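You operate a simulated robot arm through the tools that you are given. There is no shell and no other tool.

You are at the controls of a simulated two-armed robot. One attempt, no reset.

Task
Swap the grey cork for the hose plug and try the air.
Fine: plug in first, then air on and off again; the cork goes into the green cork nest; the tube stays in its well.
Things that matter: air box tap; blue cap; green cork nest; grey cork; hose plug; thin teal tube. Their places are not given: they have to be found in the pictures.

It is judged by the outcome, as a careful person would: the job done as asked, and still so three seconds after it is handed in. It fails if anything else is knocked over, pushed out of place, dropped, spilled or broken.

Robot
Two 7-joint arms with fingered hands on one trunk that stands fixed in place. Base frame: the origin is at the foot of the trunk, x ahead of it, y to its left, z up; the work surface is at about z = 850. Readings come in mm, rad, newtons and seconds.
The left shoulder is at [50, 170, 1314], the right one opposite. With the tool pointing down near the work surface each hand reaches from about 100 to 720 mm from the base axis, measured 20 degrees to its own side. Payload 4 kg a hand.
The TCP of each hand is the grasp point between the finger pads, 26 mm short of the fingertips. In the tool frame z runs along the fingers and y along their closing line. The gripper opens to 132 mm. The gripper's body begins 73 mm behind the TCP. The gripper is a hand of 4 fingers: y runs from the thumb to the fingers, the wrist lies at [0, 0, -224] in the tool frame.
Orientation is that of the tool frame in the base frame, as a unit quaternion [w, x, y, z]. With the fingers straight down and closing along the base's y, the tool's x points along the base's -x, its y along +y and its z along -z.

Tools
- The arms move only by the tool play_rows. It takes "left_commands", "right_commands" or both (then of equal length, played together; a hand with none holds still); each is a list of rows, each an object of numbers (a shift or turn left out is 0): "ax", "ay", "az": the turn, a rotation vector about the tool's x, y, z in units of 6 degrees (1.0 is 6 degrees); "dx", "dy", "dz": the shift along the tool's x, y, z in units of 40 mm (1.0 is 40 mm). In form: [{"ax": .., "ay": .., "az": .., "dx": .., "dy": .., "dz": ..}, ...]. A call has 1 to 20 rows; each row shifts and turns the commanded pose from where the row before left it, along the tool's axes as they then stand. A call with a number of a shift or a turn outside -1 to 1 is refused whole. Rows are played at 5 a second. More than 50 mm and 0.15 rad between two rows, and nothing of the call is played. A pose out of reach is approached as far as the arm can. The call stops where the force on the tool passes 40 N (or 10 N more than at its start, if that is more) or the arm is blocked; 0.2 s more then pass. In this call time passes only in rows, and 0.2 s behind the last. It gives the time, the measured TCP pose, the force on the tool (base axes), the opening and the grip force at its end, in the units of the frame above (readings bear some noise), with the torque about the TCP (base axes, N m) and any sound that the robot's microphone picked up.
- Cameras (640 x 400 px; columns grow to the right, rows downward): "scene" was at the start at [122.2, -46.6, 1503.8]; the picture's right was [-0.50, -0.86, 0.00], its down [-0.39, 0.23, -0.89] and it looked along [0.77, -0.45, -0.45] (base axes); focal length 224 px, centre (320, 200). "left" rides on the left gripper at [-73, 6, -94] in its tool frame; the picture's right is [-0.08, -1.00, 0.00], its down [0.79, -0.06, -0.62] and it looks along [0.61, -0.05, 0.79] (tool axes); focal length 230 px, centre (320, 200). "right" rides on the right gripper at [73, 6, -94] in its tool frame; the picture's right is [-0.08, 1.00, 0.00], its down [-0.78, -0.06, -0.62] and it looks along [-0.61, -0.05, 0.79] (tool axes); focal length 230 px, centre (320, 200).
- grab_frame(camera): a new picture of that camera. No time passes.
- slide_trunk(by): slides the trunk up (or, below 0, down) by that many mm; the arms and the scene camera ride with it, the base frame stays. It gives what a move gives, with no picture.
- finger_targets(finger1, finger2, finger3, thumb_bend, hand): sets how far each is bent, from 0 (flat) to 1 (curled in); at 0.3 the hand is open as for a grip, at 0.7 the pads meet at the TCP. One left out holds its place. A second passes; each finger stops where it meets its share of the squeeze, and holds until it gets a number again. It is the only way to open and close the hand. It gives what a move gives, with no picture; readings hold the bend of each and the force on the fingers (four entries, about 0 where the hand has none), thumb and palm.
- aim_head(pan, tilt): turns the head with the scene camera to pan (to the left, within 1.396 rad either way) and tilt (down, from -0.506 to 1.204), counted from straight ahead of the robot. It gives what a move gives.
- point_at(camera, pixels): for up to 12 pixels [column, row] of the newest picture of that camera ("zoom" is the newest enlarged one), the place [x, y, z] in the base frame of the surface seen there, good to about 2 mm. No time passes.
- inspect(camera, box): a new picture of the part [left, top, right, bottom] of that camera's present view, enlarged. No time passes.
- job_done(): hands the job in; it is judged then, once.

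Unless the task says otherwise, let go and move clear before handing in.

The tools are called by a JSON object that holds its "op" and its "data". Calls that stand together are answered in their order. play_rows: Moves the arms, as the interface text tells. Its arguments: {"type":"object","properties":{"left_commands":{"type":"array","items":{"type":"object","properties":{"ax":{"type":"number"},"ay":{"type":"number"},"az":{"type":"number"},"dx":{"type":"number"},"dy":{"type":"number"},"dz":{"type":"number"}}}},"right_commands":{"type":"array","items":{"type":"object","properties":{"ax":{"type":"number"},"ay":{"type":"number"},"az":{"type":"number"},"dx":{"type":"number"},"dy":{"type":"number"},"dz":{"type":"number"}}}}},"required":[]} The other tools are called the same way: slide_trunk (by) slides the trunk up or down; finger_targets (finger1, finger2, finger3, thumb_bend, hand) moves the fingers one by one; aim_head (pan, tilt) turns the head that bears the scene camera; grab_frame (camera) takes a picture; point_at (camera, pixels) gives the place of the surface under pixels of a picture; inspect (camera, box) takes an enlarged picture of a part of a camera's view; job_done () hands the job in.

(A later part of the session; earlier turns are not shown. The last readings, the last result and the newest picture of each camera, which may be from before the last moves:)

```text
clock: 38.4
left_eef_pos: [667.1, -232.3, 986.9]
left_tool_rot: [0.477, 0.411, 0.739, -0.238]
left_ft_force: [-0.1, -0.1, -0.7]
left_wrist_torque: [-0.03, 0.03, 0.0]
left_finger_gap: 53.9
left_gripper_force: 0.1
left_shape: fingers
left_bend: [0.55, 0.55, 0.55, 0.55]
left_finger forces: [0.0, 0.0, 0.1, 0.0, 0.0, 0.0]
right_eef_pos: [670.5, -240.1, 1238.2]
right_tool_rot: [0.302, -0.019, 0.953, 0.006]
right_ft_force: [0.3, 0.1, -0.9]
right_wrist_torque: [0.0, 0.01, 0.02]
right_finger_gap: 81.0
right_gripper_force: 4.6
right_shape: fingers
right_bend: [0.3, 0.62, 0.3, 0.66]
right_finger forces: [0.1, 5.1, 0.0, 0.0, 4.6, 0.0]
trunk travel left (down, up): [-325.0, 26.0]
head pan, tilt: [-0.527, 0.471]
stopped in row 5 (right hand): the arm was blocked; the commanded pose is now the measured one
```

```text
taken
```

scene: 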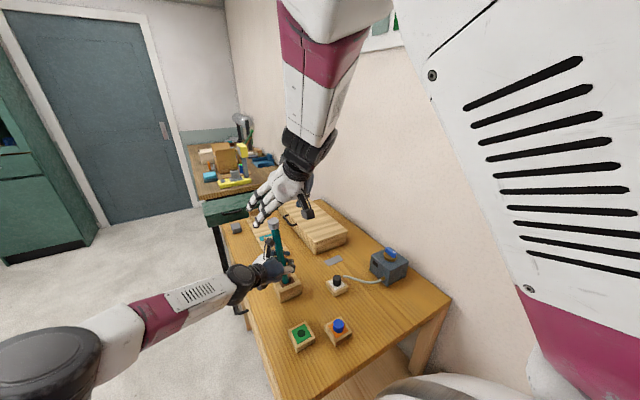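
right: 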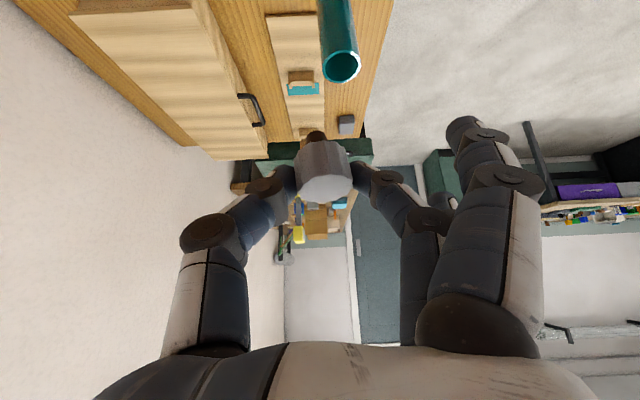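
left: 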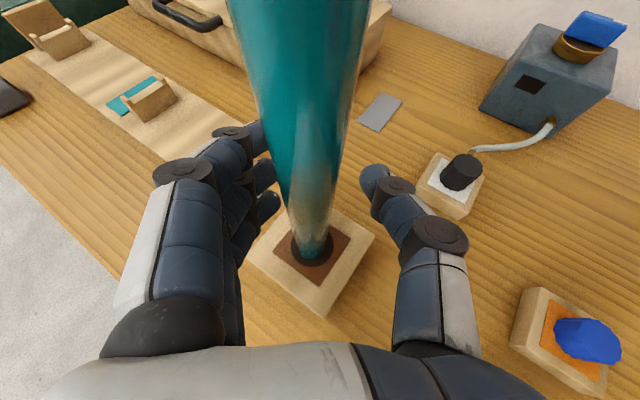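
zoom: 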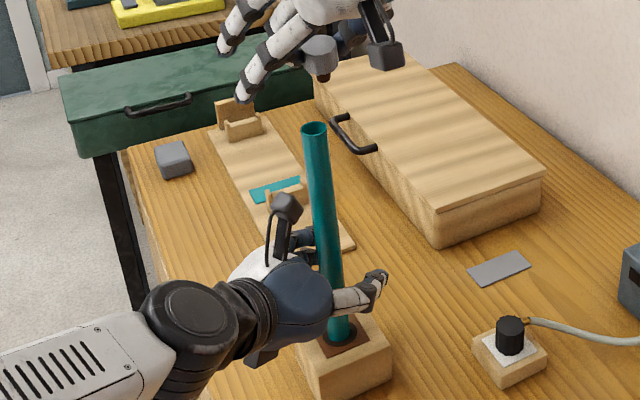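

The tube leans under 2°, so it stands by itself. I open the left hand fully and withdraw it straight back along its axis.

{"op": "finger_targets", "data": {"hand": "left", "finger1": 0.3, "finger2": 0.3, "finger3": 0.3, "thumb_bend": 0.3}}

{"op": "play_rows", "data": {"left_commands": [{"dz": -0.4}, {"dz": -0.7}, {"dz": -0.8}, {"dz": -0.8}, {"dz": -0.8}, {"dz": -0.8}]}}

{"op": "grab_frame", "data": {"camera": "left"}}

{"op": "grab_frame", "data": {"camera": "scene"}}

```text
clock: 39.4
left_eef_pos: [667.0, -232.8, 986.8]
left_tool_rot: [0.477, 0.411, 0.739, -0.238]
left_ft_force: [0.5, 0.1, 0.1]
left_wrist_torque: [0.01, -0.01, 0.01]
left_finger_gap: 136.0
left_gripper_force: 0.1
left_shape: fingers
left_bend: [0.3, 0.3, 0.3, 0.3]
left_finger forces: [0.1, 0.0, 0.1, 0.0, 0.0, 0.0]
right_eef_pos: [670.8, -239.4, 1239.0]
right_tool_rot: [0.301, -0.019, 0.953, 0.006]
right_ft_force: [-0.1, 0.6, -0.6]
right_wrist_torque: [-0.01, 0.0, -0.01]
right_finger_gap: 81.2
right_gripper_force: 4.2
right_shape: fingers
right_bend: [0.3, 0.62, 0.3, 0.66]
right_finger forces: [0.1, 5.1, 0.0, 0.1, 4.7, 0.0]
trunk travel left (down, up): [-325.0, 26.0]
head pan, tilt: [-0.527, 0.471]
```

```text
clock: 40.8
left_eef_pos: [574.9, -103.5, 1058.4]
left_tool_rot: [0.477, 0.411, 0.74, -0.237]
left_ft_force: [0.0, -0.3, -0.3]
left_wrist_torque: [0.01, -0.02, -0.01]
left_finger_gap: 136.0
left_gripper_force: 0.1
left_shape: fingers
left_bend: [0.3, 0.3, 0.3, 0.3]
left_finger forces: [0.0, 0.0, 0.0, 0.0, 0.1, 0.0]
right_eef_pos: [668.4, -238.0, 1239.4]
right_tool_rot: [0.301, -0.02, 0.953, 0.007]
right_ft_force: [-0.2, 0.0, -0.7]
right_wrist_torque: [-0.01, 0.01, 0.03]
right_finger_gap: 81.2
right_gripper_force: 4.6
right_shape: fingers
right_bend: [0.3, 0.62, 0.3, 0.66]
right_finger forces: [0.0, 5.0, 0.0, 0.1, 4.6, 0.0]
trunk travel left (down, up): [-325.0, 26.0]
head pan, tilt: [-0.527, 0.471]
```

```text
taken
```

left: 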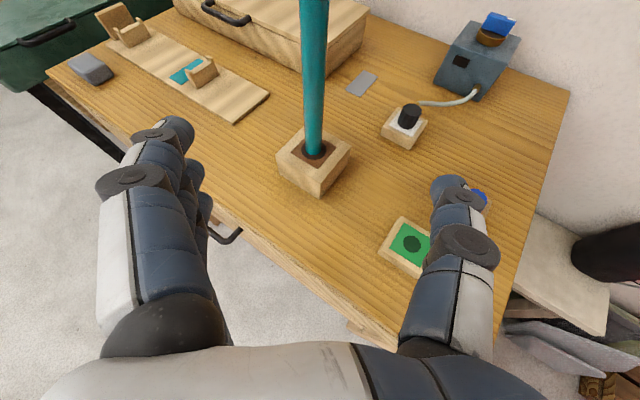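

```text
taken
```

scene: 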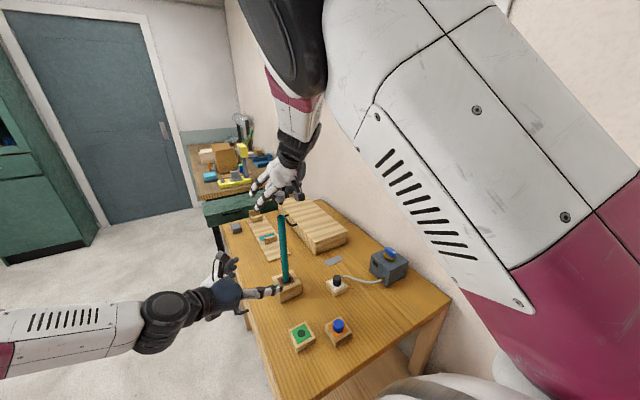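

The tube stands free and upright. I draw the left hand away to +y, and look closely at the held cork and its stem.

{"op": "play_rows", "data": {"left_commands": [{"dx": 0.247, "dy": 0.52, "dz": -0.75}, {"dx": 0.247, "dy": 0.52, "dz": -0.75}, {"dx": 0.247, "dy": 0.52, "dz": -0.75}, {"dx": 0.247, "dy": 0.52, "dz": -0.75}]}}

{"op": "inspect", "data": {"camera": "scene", "box": [250, 170, 320, 220]}}

{"op": "inspect", "data": {"camera": "right", "box": [270, 30, 400, 220]}}

```text
clock: 41.8
left_eef_pos: [577.1, 49.6, 1080.1]
left_tool_rot: [0.477, 0.412, 0.739, -0.238]
left_ft_force: [-0.5, 0.1, -0.4]
left_wrist_torque: [0.02, -0.03, 0.01]
left_finger_gap: 136.0
left_gripper_force: 0.0
left_shape: fingers
left_bend: [0.3, 0.3, 0.3, 0.3]
left_finger forces: [0.0, 0.0, 0.1, 0.1, 0.0, 0.0]
right_eef_pos: [670.6, -238.5, 1240.0]
right_tool_rot: [0.302, -0.019, 0.953, 0.006]
right_ft_force: [0.3, -0.4, 0.9]
right_wrist_torque: [-0.01, 0.01, 0.01]
right_finger_gap: 81.2
right_gripper_force: 5.2
right_shape: fingers
right_bend: [0.3, 0.62, 0.3, 0.66]
right_finger forces: [0.1, 5.1, 0.0, 0.1, 4.6, 0.1]
trunk travel left (down, up): [-325.0, 26.0]
head pan, tilt: [-0.527, 0.471]
```

```text
8.00 times, centred on (285, 195) of scene
```

zoom: 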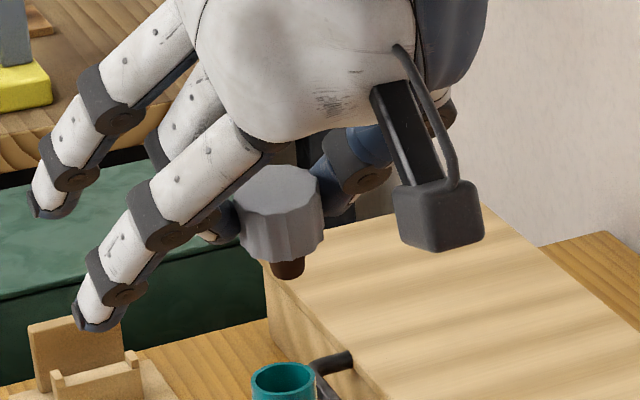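

```text
2.11 times, centred on (335, 125) of right
```

zoom: 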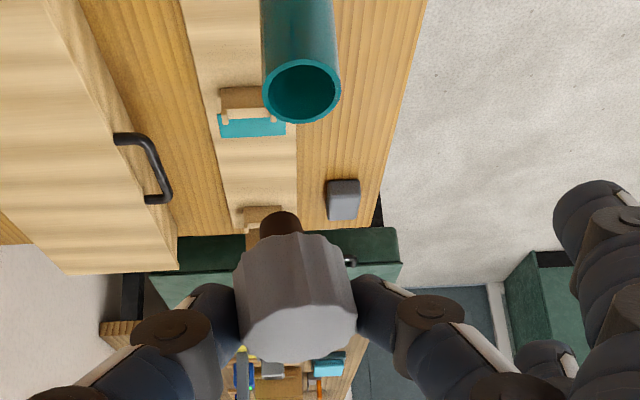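

The stem is slim (~12 mm) and short; the nest hole is ~22 mm wide. I measure cork extents in the right view.

{"op": "point_at", "data": {"camera": "zoom", "pixels": [[280, 218], [280, 228], [300, 325], [265, 330], [330, 325], [300, 345], [260, 260], [320, 260], [300, 90], [270, 100], [335, 95], [302, 118]]}}

{"op": "inspect", "data": {"camera": "scene", "box": [250, 170, 320, 220]}}

{"op": "point_at", "data": {"camera": "zoom", "pixels": [[287, 275], [287, 262], [275, 190], [275, 170], [280, 230], [255, 375], [310, 375], [283, 367]]}}

```text
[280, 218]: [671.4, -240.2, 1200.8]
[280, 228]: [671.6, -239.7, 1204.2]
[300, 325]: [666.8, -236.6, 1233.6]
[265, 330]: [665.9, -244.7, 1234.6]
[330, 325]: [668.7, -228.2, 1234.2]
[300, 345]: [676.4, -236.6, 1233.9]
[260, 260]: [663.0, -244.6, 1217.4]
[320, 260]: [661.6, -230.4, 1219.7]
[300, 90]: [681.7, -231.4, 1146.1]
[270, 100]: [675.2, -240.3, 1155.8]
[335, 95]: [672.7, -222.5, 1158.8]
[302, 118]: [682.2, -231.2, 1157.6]
```

```text
8.00 times, centred on (285, 195) of scene
```

zoom: 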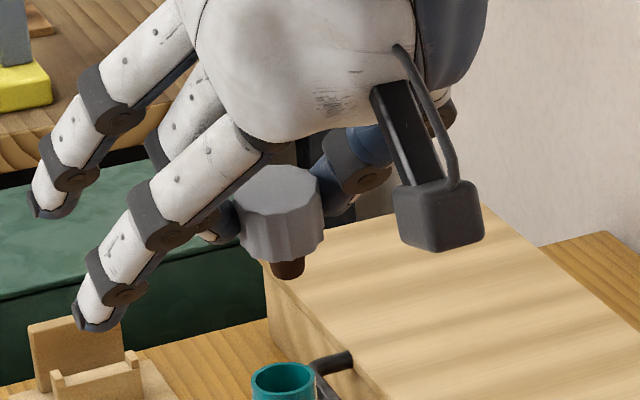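

```text
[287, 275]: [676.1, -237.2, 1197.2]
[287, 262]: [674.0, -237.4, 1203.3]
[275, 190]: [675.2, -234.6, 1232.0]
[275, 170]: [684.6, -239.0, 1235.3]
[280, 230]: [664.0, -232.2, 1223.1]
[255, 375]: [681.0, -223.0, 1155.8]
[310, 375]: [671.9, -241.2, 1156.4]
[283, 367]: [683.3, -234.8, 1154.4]
```

The cap is 22 mm tall with a ~14 mm stem, held leaning ~7°; the nest centre is about (492.3,-200.3). I carry the cork back in −x above the tube's rim, then down to a hover over the nest.

{"op": "play_rows", "data": {"right_commands": [{"dx": 0.663, "dy": 0.032, "dz": -0.4675}, {"dx": 0.663, "dy": 0.032, "dz": -0.4675}, {"dx": 0.663, "dy": 0.032, "dz": -0.4675}, {"dx": 0.663, "dy": 0.032, "dz": -0.4675}, {"dx": 0.642, "dy": 0.118, "dz": 0.656}, {"dx": 0.642, "dy": 0.118, "dz": 0.656}, {"dx": 0.642, "dy": 0.118, "dz": 0.656}, {"dx": 0.642, "dy": 0.118, "dz": 0.656}, {"dx": 0.642, "dy": 0.118, "dz": 0.656}, {"dx": 0.642, "dy": 0.118, "dz": 0.656}]}}

{"op": "grab_frame", "data": {"camera": "right"}}

{"op": "grab_frame", "data": {"camera": "scene"}}

```text
clock: 44.0
left_eef_pos: [578.5, 47.6, 1079.0]
left_tool_rot: [0.478, 0.411, 0.739, -0.238]
left_ft_force: [0.6, -0.5, 0.3]
left_wrist_torque: [0.02, 0.0, 0.02]
left_finger_gap: 135.9
left_gripper_force: 0.1
left_shape: fingers
left_bend: [0.3, 0.3, 0.3, 0.3]
left_finger forces: [0.0, 0.1, 0.0, 0.1, 0.1, 0.1]
right_eef_pos: [509.9, -222.3, 1028.4]
right_tool_rot: [0.308, 0.014, 0.951, 0.021]
right_ft_force: [0.6, -0.3, 0.5]
right_wrist_torque: [-0.02, 0.02, -0.01]
right_finger_gap: 80.8
right_gripper_force: 4.2
right_shape: fingers
right_bend: [0.3, 0.62, 0.3, 0.66]
right_finger forces: [0.1, 4.6, 0.0, 0.1, 4.3, 0.0]
trunk travel left (down, up): [-325.0, 26.0]
head pan, tilt: [-0.527, 0.471]
```

```text
taken
```

right: 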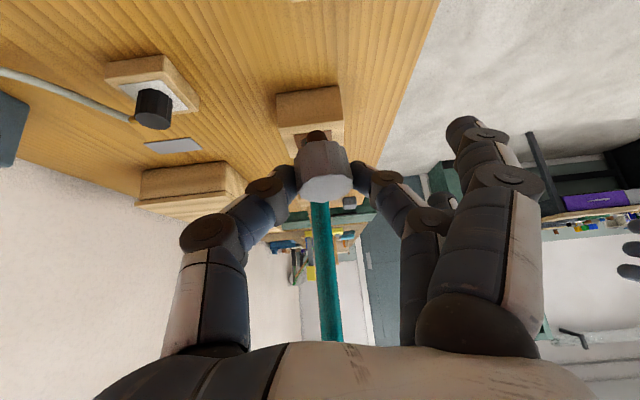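

```text
taken
```

scene: 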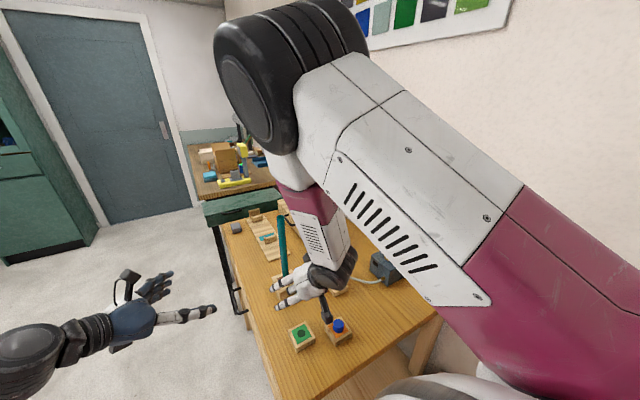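

The arm is lagging a bit; I let it settle before the final alignment.

{"op": "play_rows", "data": {"right_commands": [{"dz": 0.0}, {"dz": 0.0}, {"dz": 0.0}]}}

{"op": "grab_frame", "data": {"camera": "right"}}

```text
clock: 44.8
left_eef_pos: [578.1, 48.5, 1079.4]
left_tool_rot: [0.478, 0.411, 0.739, -0.238]
left_ft_force: [0.5, -0.4, -0.2]
left_wrist_torque: [0.0, 0.0, 0.01]
left_finger_gap: 136.0
left_gripper_force: 0.0
left_shape: fingers
left_bend: [0.3, 0.3, 0.3, 0.3]
left_finger forces: [0.0, 0.1, 0.0, 0.0, 0.0, 0.0]
right_eef_pos: [507.5, -224.5, 1023.9]
right_tool_rot: [0.303, 0.013, 0.953, 0.019]
right_ft_force: [0.4, 0.8, -0.6]
right_wrist_torque: [-0.04, -0.01, 0.0]
right_finger_gap: 81.1
right_gripper_force: 4.5
right_shape: fingers
right_bend: [0.3, 0.62, 0.3, 0.66]
right_finger forces: [0.0, 4.6, 0.0, 0.1, 4.3, 0.0]
trunk travel left (down, up): [-325.0, 26.0]
head pan, tilt: [-0.527, 0.471]
```

```text
taken
```

right: 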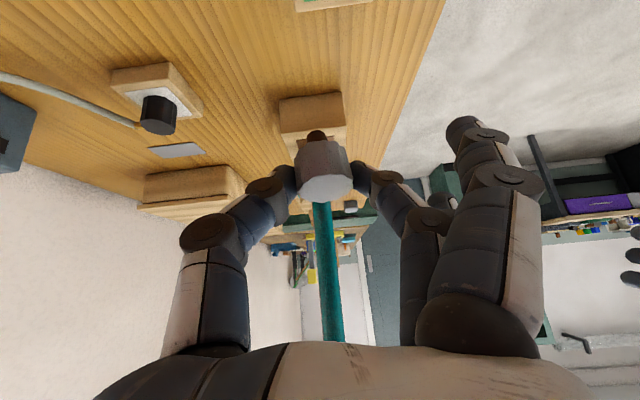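

The hand stays ~13 mm short in y — a joint limit with this heading. I yaw the right hand +30° (wrist more to its own side), which also suits the arm better, and see if it then tracks.

{"op": "play_rows", "data": {"right_commands": [{"ax": -0.584, "ay": 0.04, "az": -0.81}, {"ax": -0.584, "ay": 0.04, "az": -0.81}, {"ax": -0.584, "ay": 0.04, "az": -0.81}, {"ax": -0.584, "ay": 0.04, "az": -0.81}, {"ax": -0.584, "ay": 0.04, "az": -0.81}, {"dz": 0.0}, {"dz": 0.0}]}}

{"op": "grab_frame", "data": {"camera": "right"}}

```text
clock: 46.4
left_eef_pos: [577.3, 48.2, 1078.9]
left_tool_rot: [0.477, 0.412, 0.739, -0.237]
left_ft_force: [-0.2, 0.5, 0.3]
left_wrist_torque: [-0.01, 0.01, -0.02]
left_finger_gap: 136.0
left_gripper_force: 0.0
left_shape: fingers
left_bend: [0.3, 0.3, 0.3, 0.3]
left_finger forces: [0.1, 0.1, 0.1, 0.0, 0.0, 0.1]
right_eef_pos: [502.5, -211.6, 1021.1]
right_tool_rot: [0.278, -0.267, 0.919, 0.084]
right_ft_force: [-0.5, -0.6, -0.2]
right_wrist_torque: [0.03, -0.01, 0.02]
right_finger_gap: 80.9
right_gripper_force: 4.8
right_shape: fingers
right_bend: [0.3, 0.62, 0.3, 0.66]
right_finger forces: [0.0, 4.5, 0.0, 0.1, 4.1, 0.0]
trunk travel left (down, up): [-325.0, 26.0]
head pan, tilt: [-0.527, 0.471]
```

```text
taken
```

right: 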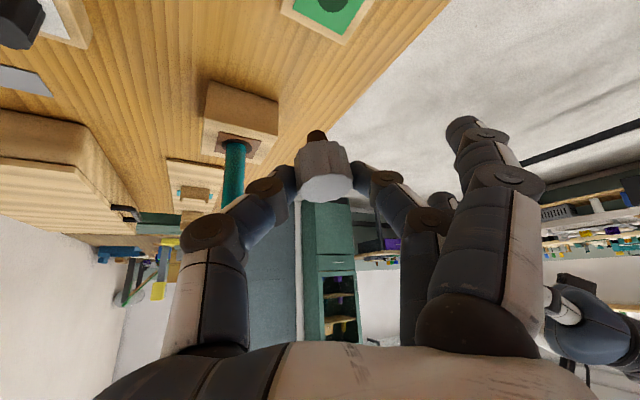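

With the yaw the arm tracks exactly (502.5,-211.6,1021). I now measure the cork's lean in this pose.

{"op": "inspect", "data": {"camera": "right", "box": [260, 100, 400, 220]}}

{"op": "point_at", "data": {"camera": "zoom", "pixels": [[260, 138], [245, 142], [275, 142], [260, 155], [310, 285], [270, 275], [350, 275], [310, 260], [310, 300], [240, 200], [330, 200]]}}

{"op": "inspect", "data": {"camera": "scene", "box": [260, 260, 350, 350]}}

```text
3.33 times, centred on (330, 160) of right
```

zoom: 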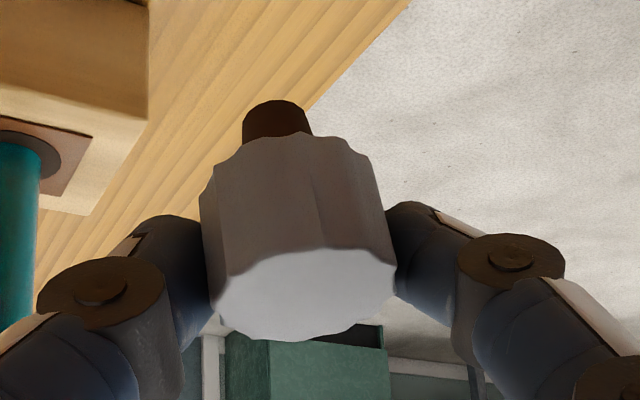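

```text
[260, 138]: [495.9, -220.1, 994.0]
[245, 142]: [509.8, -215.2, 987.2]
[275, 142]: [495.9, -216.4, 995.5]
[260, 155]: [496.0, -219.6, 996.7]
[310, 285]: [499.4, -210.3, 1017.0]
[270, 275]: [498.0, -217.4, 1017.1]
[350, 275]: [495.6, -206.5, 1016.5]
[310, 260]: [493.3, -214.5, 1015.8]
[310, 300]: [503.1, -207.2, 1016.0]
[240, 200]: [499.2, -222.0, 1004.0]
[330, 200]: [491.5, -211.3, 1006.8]
```

```text
4.44 times, centred on (305, 305) of scene
```

zoom: 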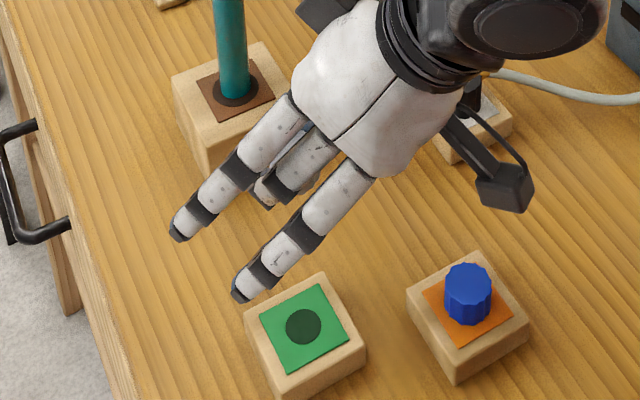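

{"op": "inspect", "data": {"camera": "right", "box": [300, 110, 370, 180]}}

{"op": "point_at", "data": {"camera": "zoom", "pixels": [[190, 120], [190, 140], [160, 140], [220, 140], [190, 160], [150, 160], [235, 160], [200, 220], [260, 200], [190, 195]]}}

```text
5.71 times, centred on (335, 145) of right
```

zoom: 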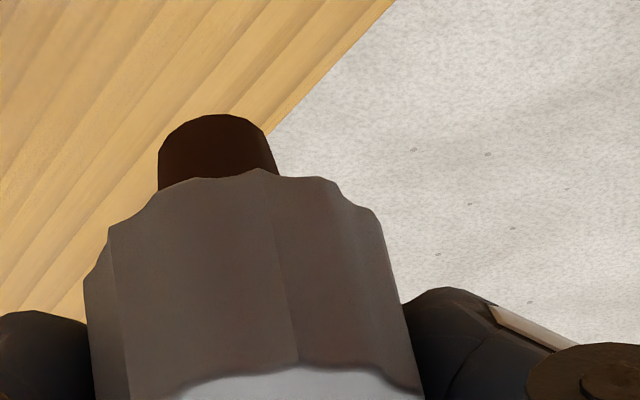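

```text
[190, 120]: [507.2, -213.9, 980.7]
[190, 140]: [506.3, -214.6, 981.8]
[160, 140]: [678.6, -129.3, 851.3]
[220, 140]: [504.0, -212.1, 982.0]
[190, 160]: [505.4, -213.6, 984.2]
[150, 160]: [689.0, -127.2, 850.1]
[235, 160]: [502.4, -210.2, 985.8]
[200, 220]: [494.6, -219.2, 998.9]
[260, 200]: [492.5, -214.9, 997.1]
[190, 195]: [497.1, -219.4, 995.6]
```

The cork leans ~6–7° toward the robot (stem at x≈509 vs top at x≈502). I correct that with a 6° turn and descend to a hover ~30 mm above the nest.

{"op": "play_rows", "data": {"right_commands": [{"ax": -0.215, "ay": 0.435, "az": 0.155}, {"ax": -0.215, "ay": 0.435, "az": 0.155}, {"dx": 0.342, "dy": 0.076, "dz": 0.5425}, {"dx": 0.342, "dy": 0.076, "dz": 0.5425}, {"dx": 0.342, "dy": 0.076, "dz": 0.5425}, {"dz": 0.0}]}}

{"op": "grab_frame", "data": {"camera": "right"}}

{"op": "inspect", "data": {"camera": "scene", "box": [260, 260, 350, 350]}}

```text
clock: 47.8
left_eef_pos: [577.9, 48.2, 1080.5]
left_tool_rot: [0.478, 0.411, 0.739, -0.238]
left_ft_force: [0.3, 0.1, 0.2]
left_wrist_torque: [-0.05, -0.04, 0.0]
left_finger_gap: 135.6
left_gripper_force: 0.0
left_shape: fingers
left_bend: [0.3, 0.3, 0.3, 0.3]
left_finger forces: [0.0, 0.0, 0.0, 0.0, 0.1, 0.1]
right_eef_pos: [491.6, -203.6, 947.6]
right_tool_rot: [0.228, -0.263, 0.932, 0.098]
right_ft_force: [-0.1, -1.5, 0.8]
right_wrist_torque: [0.01, -0.02, 0.0]
right_finger_gap: 80.4
right_gripper_force: 4.2
right_shape: fingers
right_bend: [0.3, 0.62, 0.3, 0.66]
right_finger forces: [0.1, 4.5, 0.0, 0.0, 4.2, 0.0]
trunk travel left (down, up): [-325.0, 26.0]
head pan, tilt: [-0.527, 0.471]
```

```text
taken
```

right: 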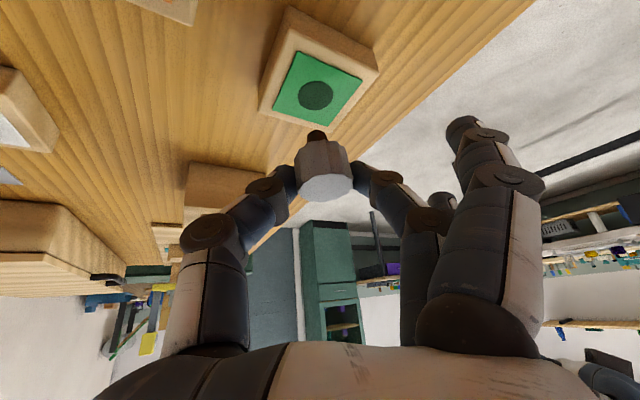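

```text
4.44 times, centred on (305, 305) of scene
```

zoom: 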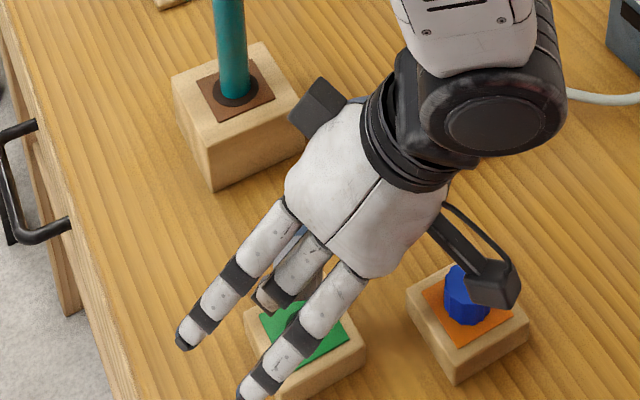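

The cork is over the nest: hole at (316,95), stem tip at (316,135). I check the cork axis, the hole centre, and the wrist-camera's clearance to the blue cap (scene zoom (490,285)).

{"op": "point_at", "data": {"camera": "zoom", "pixels": [[490, 290], [470, 285], [510, 300], [465, 300], [320, 115], [300, 95]]}}

{"op": "inspect", "data": {"camera": "right", "box": [260, 60, 380, 220]}}

{"op": "point_at", "data": {"camera": "zoom", "pixels": [[300, 85], [300, 65], [300, 125], [265, 95], [345, 95], [310, 188], [320, 195], [310, 330], [310, 345], [270, 325], [350, 325], [310, 240]]}}

```text
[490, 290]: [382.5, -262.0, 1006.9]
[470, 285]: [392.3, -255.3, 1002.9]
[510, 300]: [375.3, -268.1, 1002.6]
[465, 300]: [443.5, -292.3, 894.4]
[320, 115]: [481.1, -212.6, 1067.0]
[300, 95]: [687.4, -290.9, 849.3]
```

```text
2.50 times, centred on (320, 140) of right
```

zoom: 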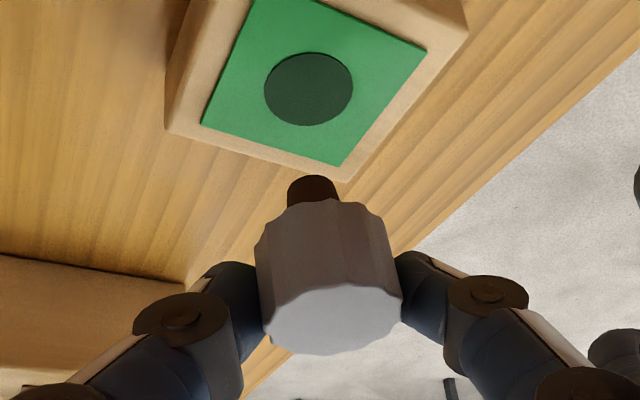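

```text
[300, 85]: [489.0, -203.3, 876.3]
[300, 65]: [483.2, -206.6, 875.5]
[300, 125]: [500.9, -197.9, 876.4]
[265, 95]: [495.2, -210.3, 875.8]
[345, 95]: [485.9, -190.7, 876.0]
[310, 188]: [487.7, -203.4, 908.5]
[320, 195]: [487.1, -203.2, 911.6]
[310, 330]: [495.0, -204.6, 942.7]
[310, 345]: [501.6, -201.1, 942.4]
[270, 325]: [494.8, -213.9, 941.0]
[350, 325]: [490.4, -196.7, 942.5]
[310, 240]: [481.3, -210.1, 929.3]
```

Cork axis (~492,-200.5) and hole centre (~491.5,-200.7) agree within 1–2 mm, and the wrist camera (z≈1003) clears the blue cap. I lower 25 mm, then continue in small steps watching the force.

{"op": "play_rows", "data": {"right_commands": [{"dx": 0.119, "dy": -0.016, "dz": 0.219}, {"dx": 0.119, "dy": -0.016, "dz": 0.219}, {"dx": 0.06, "dy": -0.008, "dz": 0.11}, {"dz": 0.0}]}}

{"op": "inspect", "data": {"camera": "right", "box": [260, 60, 380, 220]}}

{"op": "inspect", "data": {"camera": "scene", "box": [260, 270, 350, 360]}}

```text
clock: 48.8
left_eef_pos: [577.8, 48.4, 1078.9]
left_tool_rot: [0.478, 0.411, 0.739, -0.239]
left_ft_force: [0.9, 0.0, -0.5]
left_wrist_torque: [-0.02, 0.02, 0.0]
left_finger_gap: 136.0
left_gripper_force: 0.2
left_shape: fingers
left_bend: [0.3, 0.3, 0.3, 0.3]
left_finger forces: [0.0, 0.0, 0.0, 0.1, 0.0, 0.1]
right_eef_pos: [491.5, -203.3, 921.1]
right_tool_rot: [0.228, -0.263, 0.932, 0.097]
right_ft_force: [-0.2, -0.2, 0.2]
right_wrist_torque: [0.01, 0.01, 0.01]
right_finger_gap: 80.6
right_gripper_force: 4.0
right_shape: fingers
right_bend: [0.3, 0.62, 0.3, 0.66]
right_finger forces: [0.0, 4.2, 0.0, 0.0, 4.1, 0.0]
trunk travel left (down, up): [-325.0, 26.0]
head pan, tilt: [-0.527, 0.471]
```

```text
2.50 times, centred on (320, 140) of right
```

zoom: 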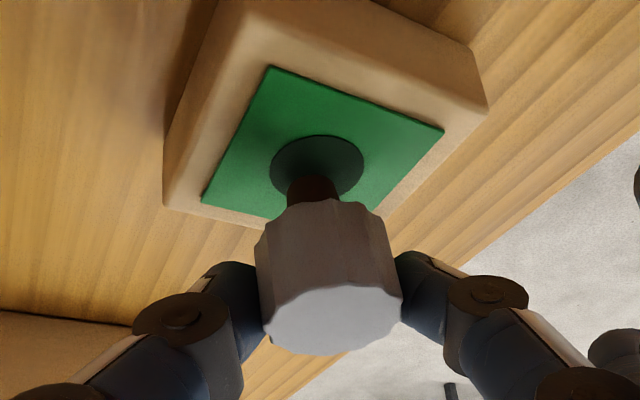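

```text
4.44 times, centred on (305, 315) of scene
```

zoom: 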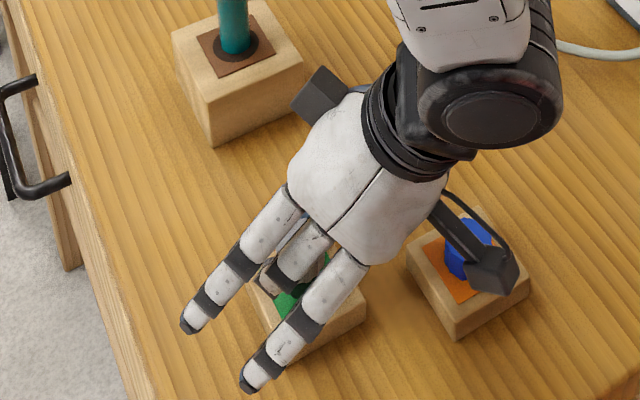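

The stem is at the hole's mouth with no force. I continue down in 5 mm steps.

{"op": "play_rows", "data": {"right_commands": [{"dx": 0.06, "dy": -0.008, "dz": 0.11}, {"dx": 0.06, "dy": -0.008, "dz": 0.11}, {"dx": 0.06, "dy": -0.008, "dz": 0.11}, {"dz": 0.0}]}}

{"op": "inspect", "data": {"camera": "right", "box": [260, 60, 380, 220]}}

{"op": "point_at", "data": {"camera": "zoom", "pixels": [[310, 320], [345, 325], [310, 345], [310, 240], [400, 150], [280, 150]]}}

```text
clock: 49.8
left_eef_pos: [578.2, 48.1, 1079.4]
left_tool_rot: [0.478, 0.411, 0.739, -0.237]
left_ft_force: [-0.2, 0.2, 0.4]
left_wrist_torque: [0.0, 0.04, 0.01]
left_finger_gap: 135.8
left_gripper_force: 0.2
left_shape: fingers
left_bend: [0.3, 0.3, 0.3, 0.3]
left_finger forces: [0.0, 0.0, 0.0, 0.1, 0.0, 0.0]
right_eef_pos: [490.9, -203.5, 905.1]
right_tool_rot: [0.228, -0.263, 0.932, 0.097]
right_ft_force: [0.5, -0.2, -0.6]
right_wrist_torque: [0.0, 0.01, -0.02]
right_finger_gap: 80.8
right_gripper_force: 3.8
right_shape: fingers
right_bend: [0.3, 0.62, 0.3, 0.66]
right_finger forces: [0.0, 4.2, 0.0, 0.0, 4.1, 0.0]
trunk travel left (down, up): [-325.0, 26.0]
head pan, tilt: [-0.527, 0.471]
```

```text
2.50 times, centred on (320, 140) of right
```

zoom: 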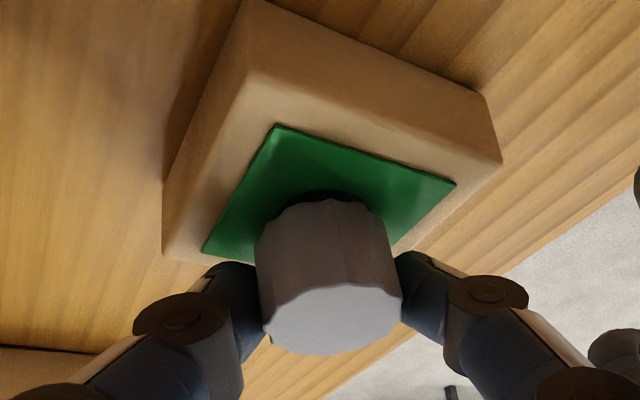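

```text
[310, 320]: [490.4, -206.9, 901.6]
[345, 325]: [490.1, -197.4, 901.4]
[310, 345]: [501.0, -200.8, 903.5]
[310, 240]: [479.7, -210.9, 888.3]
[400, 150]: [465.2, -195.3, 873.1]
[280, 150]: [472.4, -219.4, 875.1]
```

The stem has gone into the hole with no force; the cap's top is at z≈901.8, ~5–6 mm above seating. I lower the rest in 2 mm steps.

{"op": "play_rows", "data": {"right_commands": [{"dx": 0.024, "dy": -0.003, "dz": 0.044}, {"dx": 0.024, "dy": -0.003, "dz": 0.044}, {"dx": 0.018, "dy": -0.002, "dz": 0.033}, {"dz": 0.0}]}}

{"op": "inspect", "data": {"camera": "right", "box": [260, 60, 380, 220]}}

{"op": "point_at", "data": {"camera": "zoom", "pixels": [[310, 320], [345, 325], [310, 345], [330, 310]]}}

```text
clock: 50.8
left_eef_pos: [576.6, 47.7, 1080.9]
left_tool_rot: [0.479, 0.411, 0.739, -0.237]
left_ft_force: [0.2, 0.4, -0.5]
left_wrist_torque: [0.03, 0.0, 0.03]
left_finger_gap: 136.3
left_gripper_force: 0.0
left_shape: fingers
left_bend: [0.3, 0.3, 0.3, 0.3]
left_finger forces: [0.0, 0.0, 0.0, 0.1, 0.0, 0.0]
right_eef_pos: [492.9, -203.7, 902.1]
right_tool_rot: [0.23, -0.262, 0.932, 0.096]
right_ft_force: [-2.5, -7.8, 25.3]
right_wrist_torque: [-0.56, -0.38, -0.16]
right_finger_gap: 80.2
right_gripper_force: 17.2
right_shape: fingers
right_bend: [0.3, 0.62, 0.3, 0.68]
right_finger forces: [0.0, 4.6, 0.0, 0.0, 28.6, 0.1]
trunk travel left (down, up): [-325.0, 26.0]
head pan, tilt: [-0.527, 0.471]
```

```text
2.50 times, centred on (320, 140) of right
```

zoom: 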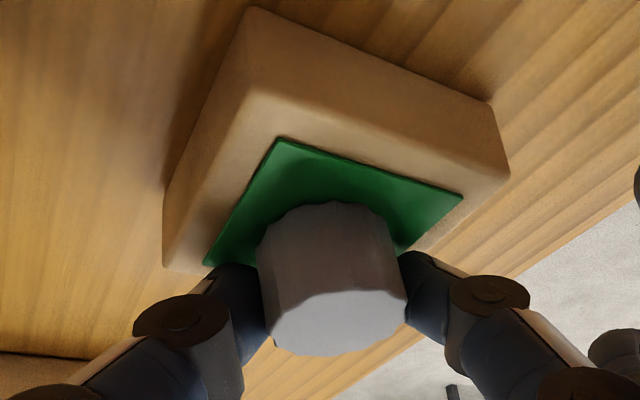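

```text
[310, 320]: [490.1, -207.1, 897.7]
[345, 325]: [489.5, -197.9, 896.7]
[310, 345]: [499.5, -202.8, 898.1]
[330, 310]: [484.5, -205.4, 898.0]
```

Contact: 25 N up and the cap's top at z≈897.5, i.e. seated. I lift 3 mm to unload the fingers, then open finger 2 and thumb.

{"op": "play_rows", "data": {"right_commands": [{"dx": -0.018, "dy": 0.002, "dz": -0.033}, {"dx": -0.018, "dy": 0.002, "dz": -0.033}]}}

{"op": "finger_targets", "data": {"hand": "right", "finger2": 0.6, "thumb_bend": 0.6}}

{"op": "inspect", "data": {"camera": "right", "box": [260, 60, 380, 220]}}

{"op": "point_at", "data": {"camera": "zoom", "pixels": [[310, 320], [345, 325], [310, 345], [330, 310], [400, 190], [210, 260]]}}

```text
clock: 51.4
left_eef_pos: [576.8, 47.5, 1079.8]
left_tool_rot: [0.478, 0.411, 0.739, -0.237]
left_ft_force: [-0.1, -0.2, 0.0]
left_wrist_torque: [0.03, 0.05, 0.0]
left_finger_gap: 135.9
left_gripper_force: 0.1
left_shape: fingers
left_bend: [0.3, 0.3, 0.3, 0.3]
left_finger forces: [0.0, 0.0, 0.0, 0.0, 0.1, 0.0]
right_eef_pos: [492.2, -202.5, 903.0]
right_tool_rot: [0.229, -0.264, 0.932, 0.098]
right_ft_force: [0.0, -5.7, 14.1]
right_wrist_torque: [-0.34, -0.26, -0.11]
right_finger_gap: 81.7
right_gripper_force: 11.2
right_shape: fingers
right_bend: [0.3, 0.62, 0.3, 0.67]
right_finger forces: [0.0, 4.0, 0.0, 0.0, 18.3, 0.1]
trunk travel left (down, up): [-325.0, 26.0]
head pan, tilt: [-0.527, 0.471]
```

```text
clock: 52.4
left_eef_pos: [576.1, 47.7, 1080.9]
left_tool_rot: [0.479, 0.411, 0.739, -0.238]
left_ft_force: [0.6, 0.4, -0.9]
left_wrist_torque: [0.0, -0.02, -0.01]
left_finger_gap: 135.5
left_gripper_force: 0.0
left_shape: fingers
left_bend: [0.3, 0.3, 0.3, 0.3]
left_finger forces: [0.0, 0.0, 0.0, 0.0, 0.1, 0.0]
right_eef_pos: [490.2, -201.9, 903.2]
right_tool_rot: [0.229, -0.263, 0.932, 0.096]
right_ft_force: [-5.3, -4.3, 19.3]
right_wrist_torque: [-0.38, -0.23, -0.16]
right_finger_gap: 82.2
right_gripper_force: 10.3
right_shape: fingers
right_bend: [0.3, 0.6, 0.3, 0.63]
right_finger forces: [0.0, 0.0, 0.0, 0.1, 20.5, 0.1]
trunk travel left (down, up): [-325.0, 26.0]
head pan, tilt: [-0.527, 0.471]
```

```text
2.50 times, centred on (320, 140) of right
```

zoom: 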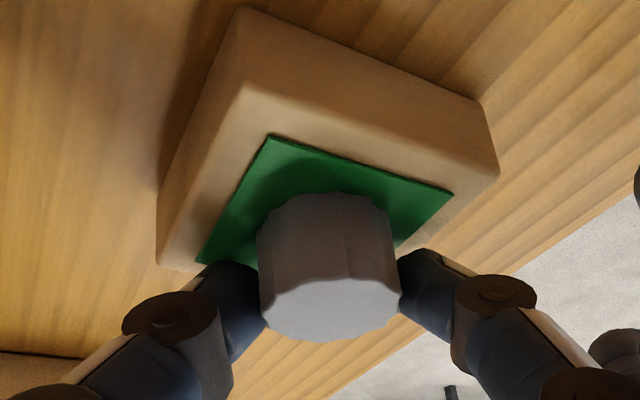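

```text
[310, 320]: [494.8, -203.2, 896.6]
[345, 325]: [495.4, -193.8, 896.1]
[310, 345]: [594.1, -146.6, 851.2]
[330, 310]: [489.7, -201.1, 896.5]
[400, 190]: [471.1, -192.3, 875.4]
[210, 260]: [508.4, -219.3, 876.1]
```

The cork is seated (top z≈896.5) and finger 2 is free, but the thumb tip presses on the nest (20 N). I raise the hand straight up to free it before opening further.

{"op": "play_rows", "data": {"right_commands": [{"dx": -0.048, "dy": 0.006, "dz": -0.088}, {"dx": -0.048, "dy": 0.006, "dz": -0.088}, {"dx": -0.048, "dy": 0.006, "dz": -0.088}]}}

{"op": "inspect", "data": {"camera": "right", "box": [260, 60, 380, 220]}}

{"op": "point_at", "data": {"camera": "zoom", "pixels": [[310, 290], [345, 290], [310, 310], [330, 275], [400, 150], [220, 220]]}}

```text
clock: 53.2
left_eef_pos: [577.5, 49.7, 1078.6]
left_tool_rot: [0.478, 0.411, 0.739, -0.237]
left_ft_force: [0.0, -0.7, -0.6]
left_wrist_torque: [0.0, 0.0, 0.03]
left_finger_gap: 135.7
left_gripper_force: 0.1
left_shape: fingers
left_bend: [0.3, 0.3, 0.3, 0.3]
left_finger forces: [0.1, 0.1, 0.0, 0.1, 0.0, 0.0]
right_eef_pos: [491.6, -202.4, 915.7]
right_tool_rot: [0.229, -0.262, 0.933, 0.097]
right_ft_force: [-0.7, -0.5, 0.5]
right_wrist_torque: [0.01, -0.03, 0.0]
right_finger_gap: 86.5
right_gripper_force: 0.0
right_shape: fingers
right_bend: [0.3, 0.6, 0.3, 0.6]
right_finger forces: [0.0, 0.0, 0.1, 0.1, 0.0, 0.0]
trunk travel left (down, up): [-325.0, 26.0]
head pan, tilt: [-0.527, 0.471]
```

```text
2.50 times, centred on (320, 140) of right
```

zoom: 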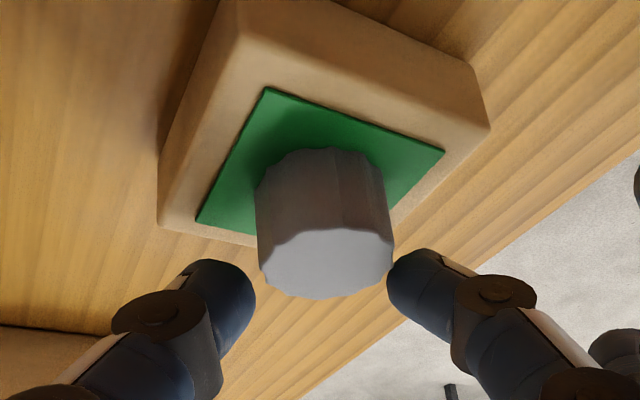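

```text
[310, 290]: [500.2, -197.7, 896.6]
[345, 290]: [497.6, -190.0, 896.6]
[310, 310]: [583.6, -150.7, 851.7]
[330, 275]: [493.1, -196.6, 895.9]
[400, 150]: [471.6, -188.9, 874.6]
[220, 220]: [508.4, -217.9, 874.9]
```

The cork stays in the nest. I open the pinch fully and lift clear.

{"op": "finger_targets", "data": {"hand": "right", "finger2": 0.45, "thumb_bend": 0.45}}

{"op": "play_rows", "data": {"right_commands": [{"dx": -0.119, "dy": 0.016, "dz": -0.219}, {"dx": -0.238, "dy": 0.032, "dz": -0.438}, {"dx": -0.357, "dy": 0.047, "dz": -0.657}, {"dx": -0.357, "dy": 0.047, "dz": -0.657}, {"dx": -0.357, "dy": 0.047, "dz": -0.657}]}}

{"op": "grab_frame", "data": {"camera": "right"}}

{"op": "inspect", "data": {"camera": "scene", "box": [230, 190, 430, 360]}}

```text
clock: 54.2
left_eef_pos: [578.0, 47.6, 1077.8]
left_tool_rot: [0.478, 0.412, 0.739, -0.238]
left_ft_force: [0.7, 0.5, -0.7]
left_wrist_torque: [0.02, 0.03, 0.0]
left_finger_gap: 136.0
left_gripper_force: 0.0
left_shape: fingers
left_bend: [0.3, 0.3, 0.3, 0.3]
left_finger forces: [0.1, 0.0, 0.1, 0.1, 0.0, 0.0]
right_eef_pos: [490.0, -202.0, 915.4]
right_tool_rot: [0.23, -0.263, 0.932, 0.098]
right_ft_force: [0.2, 0.1, -0.4]
right_wrist_torque: [-0.01, 0.01, 0.03]
right_finger_gap: 111.3
right_gripper_force: 0.2
right_shape: fingers
right_bend: [0.3, 0.45, 0.3, 0.45]
right_finger forces: [0.0, 0.0, 0.1, 0.0, 0.0, 0.0]
trunk travel left (down, up): [-325.0, 26.0]
head pan, tilt: [-0.527, 0.471]
```

```text
clock: 55.4
left_eef_pos: [577.4, 48.6, 1079.9]
left_tool_rot: [0.478, 0.411, 0.739, -0.237]
left_ft_force: [0.9, 0.2, -0.3]
left_wrist_torque: [0.0, 0.02, -0.03]
left_finger_gap: 135.9
left_gripper_force: 0.1
left_shape: fingers
left_bend: [0.3, 0.3, 0.3, 0.3]
left_finger forces: [0.0, 0.1, 0.1, 0.1, 0.1, 0.0]
right_eef_pos: [487.7, -203.0, 1036.2]
right_tool_rot: [0.229, -0.263, 0.932, 0.097]
right_ft_force: [-0.2, -0.4, 1.3]
right_wrist_torque: [-0.02, -0.02, -0.01]
right_finger_gap: 111.5
right_gripper_force: 0.0
right_shape: fingers
right_bend: [0.3, 0.45, 0.3, 0.45]
right_finger forces: [0.0, 0.0, 0.0, 0.1, 0.0, 0.1]
trunk travel left (down, up): [-325.0, 26.0]
head pan, tilt: [-0.527, 0.471]
```

```text
taken
```

right: 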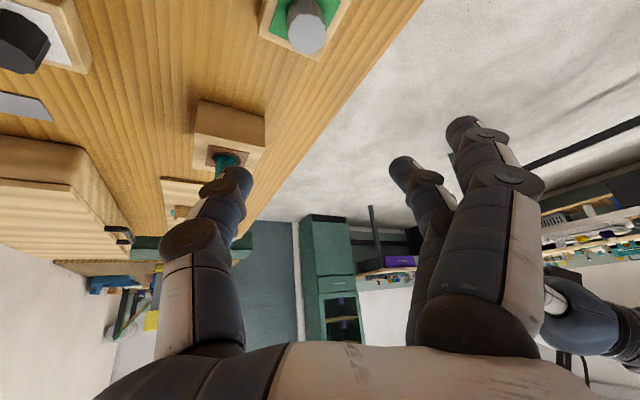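

```text
2.35 times, centred on (330, 275) of scene
```

zoom: 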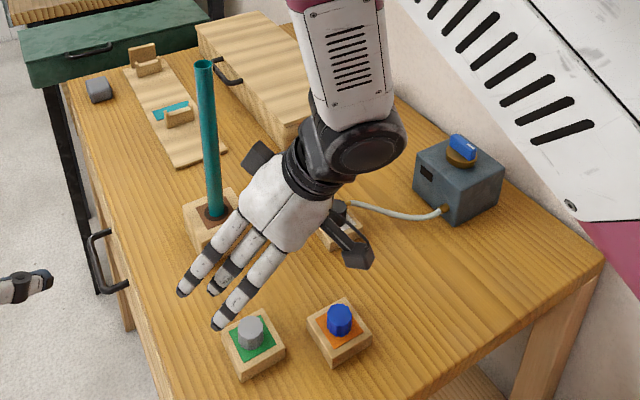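

The cork is seated in the green nest and the tube stands upright. Now for the hose plug: its fitting exits toward −y, so I turn the right hand to yaw 60° (closing line mostly along x) and move to a hover over the plug at (594,-392).

{"op": "play_rows", "data": {"right_commands": [{"ax": -0.347, "ay": -0.018, "az": -0.858}, {"ax": -0.347, "ay": -0.018, "az": -0.858}, {"ax": -0.347, "ay": -0.018, "az": -0.858}, {"ax": -0.347, "ay": -0.018, "az": -0.858}, {"ax": -0.347, "ay": -0.018, "az": -0.858}, {"dx": 0.557, "dy": -0.7775, "dz": 0.044}, {"dx": 0.557, "dy": -0.7775, "dz": 0.044}, {"dx": 0.557, "dy": -0.7775, "dz": 0.044}, {"dx": 0.557, "dy": -0.7775, "dz": 0.044}, {"dx": 0.557, "dy": -0.7775, "dz": 0.044}, {"dx": 0.557, "dy": -0.7775, "dz": 0.044}, {"dz": 0.0}]}}

{"op": "grab_frame", "data": {"camera": "right"}}

{"op": "grab_frame", "data": {"camera": "scene"}}

```text
clock: 58.0
left_eef_pos: [577.6, 48.8, 1078.8]
left_tool_rot: [0.478, 0.41, 0.739, -0.237]
left_ft_force: [0.0, 0.3, 0.4]
left_wrist_torque: [0.03, 0.02, 0.0]
left_finger_gap: 136.1
left_gripper_force: 0.1
left_shape: fingers
left_bend: [0.3, 0.3, 0.3, 0.3]
left_finger forces: [0.1, 0.0, 0.0, 0.1, 0.0, 0.1]
right_eef_pos: [595.2, -392.5, 960.5]
right_tool_rot: [0.225, -0.483, 0.837, 0.129]
right_ft_force: [0.2, 0.4, 0.5]
right_wrist_torque: [-0.02, -0.05, 0.03]
right_finger_gap: 111.2
right_gripper_force: 0.0
right_shape: fingers
right_bend: [0.3, 0.45, 0.3, 0.45]
right_finger forces: [0.1, 0.1, 0.0, 0.0, 0.0, 0.1]
trunk travel left (down, up): [-325.0, 26.0]
head pan, tilt: [-0.527, 0.471]
```

```text
taken
```

right: 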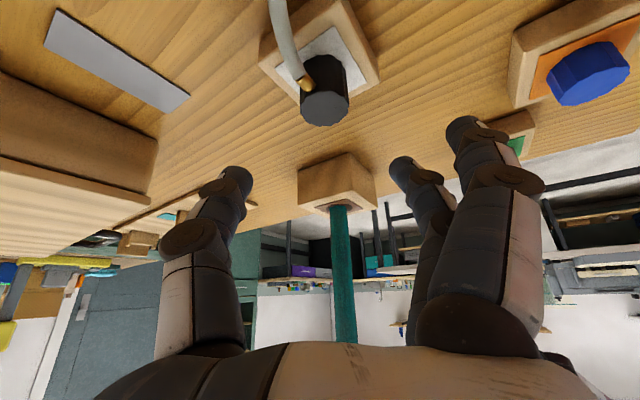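

```text
taken
```

scene: 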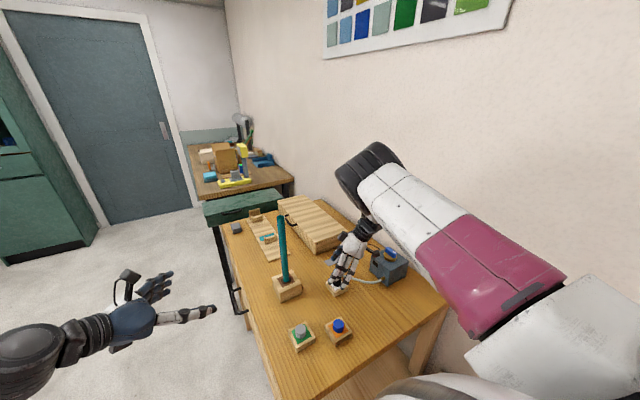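

The hand tracks well and the plug shows at (325,95), fitting at (300,80), hose leaving upward in the picture. I measure the plug.

{"op": "inspect", "data": {"camera": "right", "box": [250, 20, 400, 140]}}

{"op": "point_at", "data": {"camera": "zoom", "pixels": [[325, 290], [275, 280], [370, 275], [325, 255], [325, 320], [320, 180], [225, 190], [205, 150], [300, 210], [370, 200], [430, 100], [240, 80]]}}

```text
3.33 times, centred on (325, 80) of right
```

zoom: 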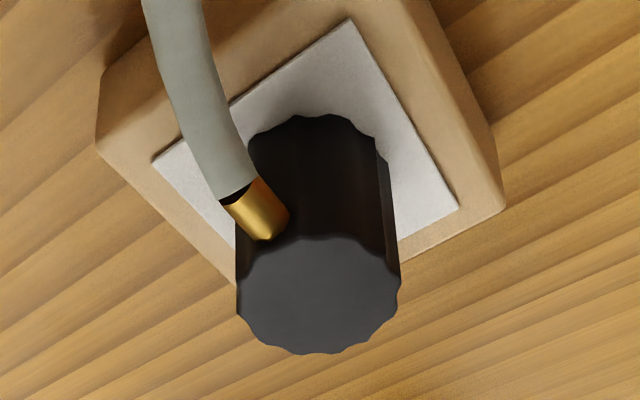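

```text
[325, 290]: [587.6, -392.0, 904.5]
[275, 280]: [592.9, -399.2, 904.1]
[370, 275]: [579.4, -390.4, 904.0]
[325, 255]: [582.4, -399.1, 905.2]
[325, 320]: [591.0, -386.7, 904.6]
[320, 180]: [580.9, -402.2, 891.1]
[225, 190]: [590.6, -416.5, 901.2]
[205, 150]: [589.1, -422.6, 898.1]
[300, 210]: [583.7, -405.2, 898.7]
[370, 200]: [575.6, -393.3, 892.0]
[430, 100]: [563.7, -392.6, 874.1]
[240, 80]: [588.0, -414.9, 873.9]
```

The plug's axis is about (589.3,-391), top z≈904.5, with the fitting pointing almost exactly −y near the top. I yaw 10° more so the thumb stays clear of the fitting, and lower to z≈925 around the plug.

{"op": "play_rows", "data": {"right_commands": [{"ax": -0.417, "az": -0.722}, {"ax": -0.417, "az": -0.722}, {"dx": 0.315, "dy": 0.075, "dz": 0.33}, {"dx": 0.315, "dy": 0.075, "dz": 0.33}, {"dz": 0.0}]}}

{"op": "grab_frame", "data": {"camera": "right"}}

{"op": "inspect", "data": {"camera": "scene", "box": [300, 190, 420, 310]}}

```text
clock: 59.2
left_eef_pos: [577.9, 48.7, 1079.2]
left_tool_rot: [0.477, 0.411, 0.74, -0.237]
left_ft_force: [0.6, 0.1, 0.1]
left_wrist_torque: [-0.01, -0.02, 0.01]
left_finger_gap: 135.7
left_gripper_force: 0.0
left_shape: fingers
left_bend: [0.3, 0.3, 0.3, 0.3]
left_finger forces: [0.0, 0.0, 0.0, 0.0, 0.0, 0.0]
right_eef_pos: [587.2, -398.6, 924.9]
right_tool_rot: [0.213, -0.553, 0.792, 0.147]
right_ft_force: [0.7, -0.3, -0.2]
right_wrist_torque: [0.01, -0.02, 0.01]
right_finger_gap: 111.4
right_gripper_force: 0.1
right_shape: fingers
right_bend: [0.3, 0.45, 0.3, 0.45]
right_finger forces: [0.0, 0.0, 0.0, 0.0, 0.0, 0.0]
trunk travel left (down, up): [-325.0, 26.0]
head pan, tilt: [-0.527, 0.471]
```

```text
taken
```

right: 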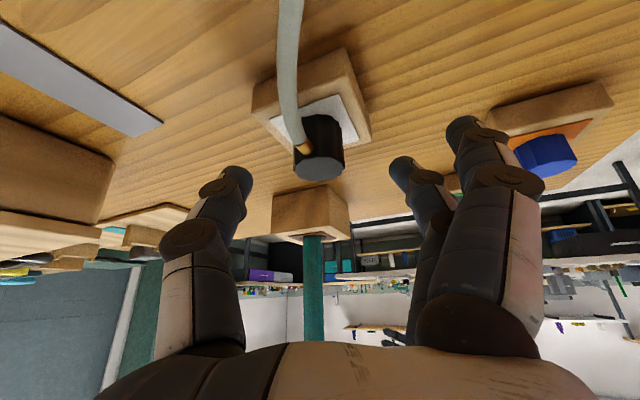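

```text
3.33 times, centred on (360, 250) of scene
```

zoom: 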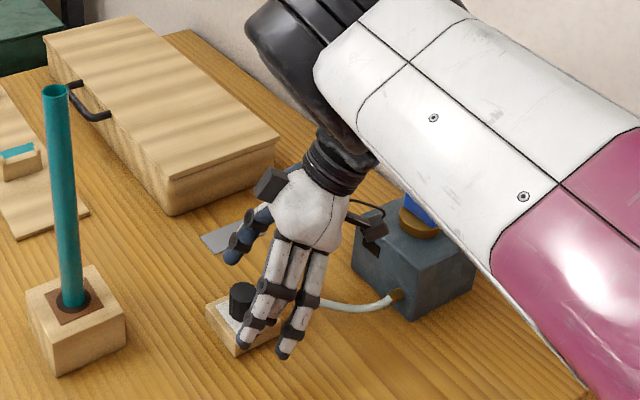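

The plug sits mid-way between thumb (235,180) and finger 2 (405,170). I lower 18 mm to grip height.

{"op": "play_rows", "data": {"right_commands": [{"dx": 0.1125, "dz": 0.195}, {"dx": 0.1125, "dz": 0.195}, {"dz": 0.0}]}}

{"op": "inspect", "data": {"camera": "right", "box": [220, 60, 430, 220]}}

{"op": "point_at", "data": {"camera": "zoom", "pixels": [[300, 350], [260, 345], [345, 345], [300, 325], [300, 370], [300, 270]]}}

```text
clock: 60.0
left_eef_pos: [578.4, 47.7, 1078.8]
left_tool_rot: [0.477, 0.412, 0.739, -0.238]
left_ft_force: [-0.3, 0.0, -0.3]
left_wrist_torque: [-0.01, 0.02, 0.0]
left_finger_gap: 135.9
left_gripper_force: 0.0
left_shape: fingers
left_bend: [0.3, 0.3, 0.3, 0.3]
left_finger forces: [0.0, 0.0, 0.1, 0.0, 0.0, 0.0]
right_eef_pos: [587.1, -398.2, 907.5]
right_tool_rot: [0.212, -0.554, 0.791, 0.148]
right_ft_force: [-0.8, -0.2, 0.4]
right_wrist_torque: [-0.01, 0.0, -0.03]
right_finger_gap: 111.0
right_gripper_force: 0.1
right_shape: fingers
right_bend: [0.3, 0.45, 0.3, 0.45]
right_finger forces: [0.1, 0.1, 0.0, 0.1, 0.1, 0.0]
trunk travel left (down, up): [-325.0, 26.0]
head pan, tilt: [-0.527, 0.471]
```

```text
2.50 times, centred on (325, 140) of right
```

zoom: 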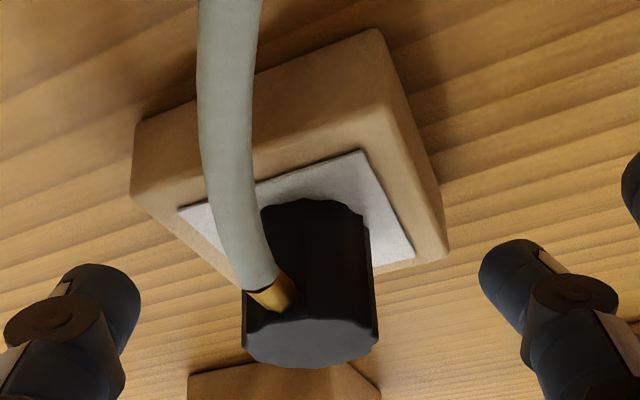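

```text
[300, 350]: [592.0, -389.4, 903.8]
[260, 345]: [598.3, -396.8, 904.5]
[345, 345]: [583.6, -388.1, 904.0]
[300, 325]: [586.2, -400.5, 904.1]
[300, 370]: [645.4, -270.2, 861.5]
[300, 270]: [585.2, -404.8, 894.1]
```

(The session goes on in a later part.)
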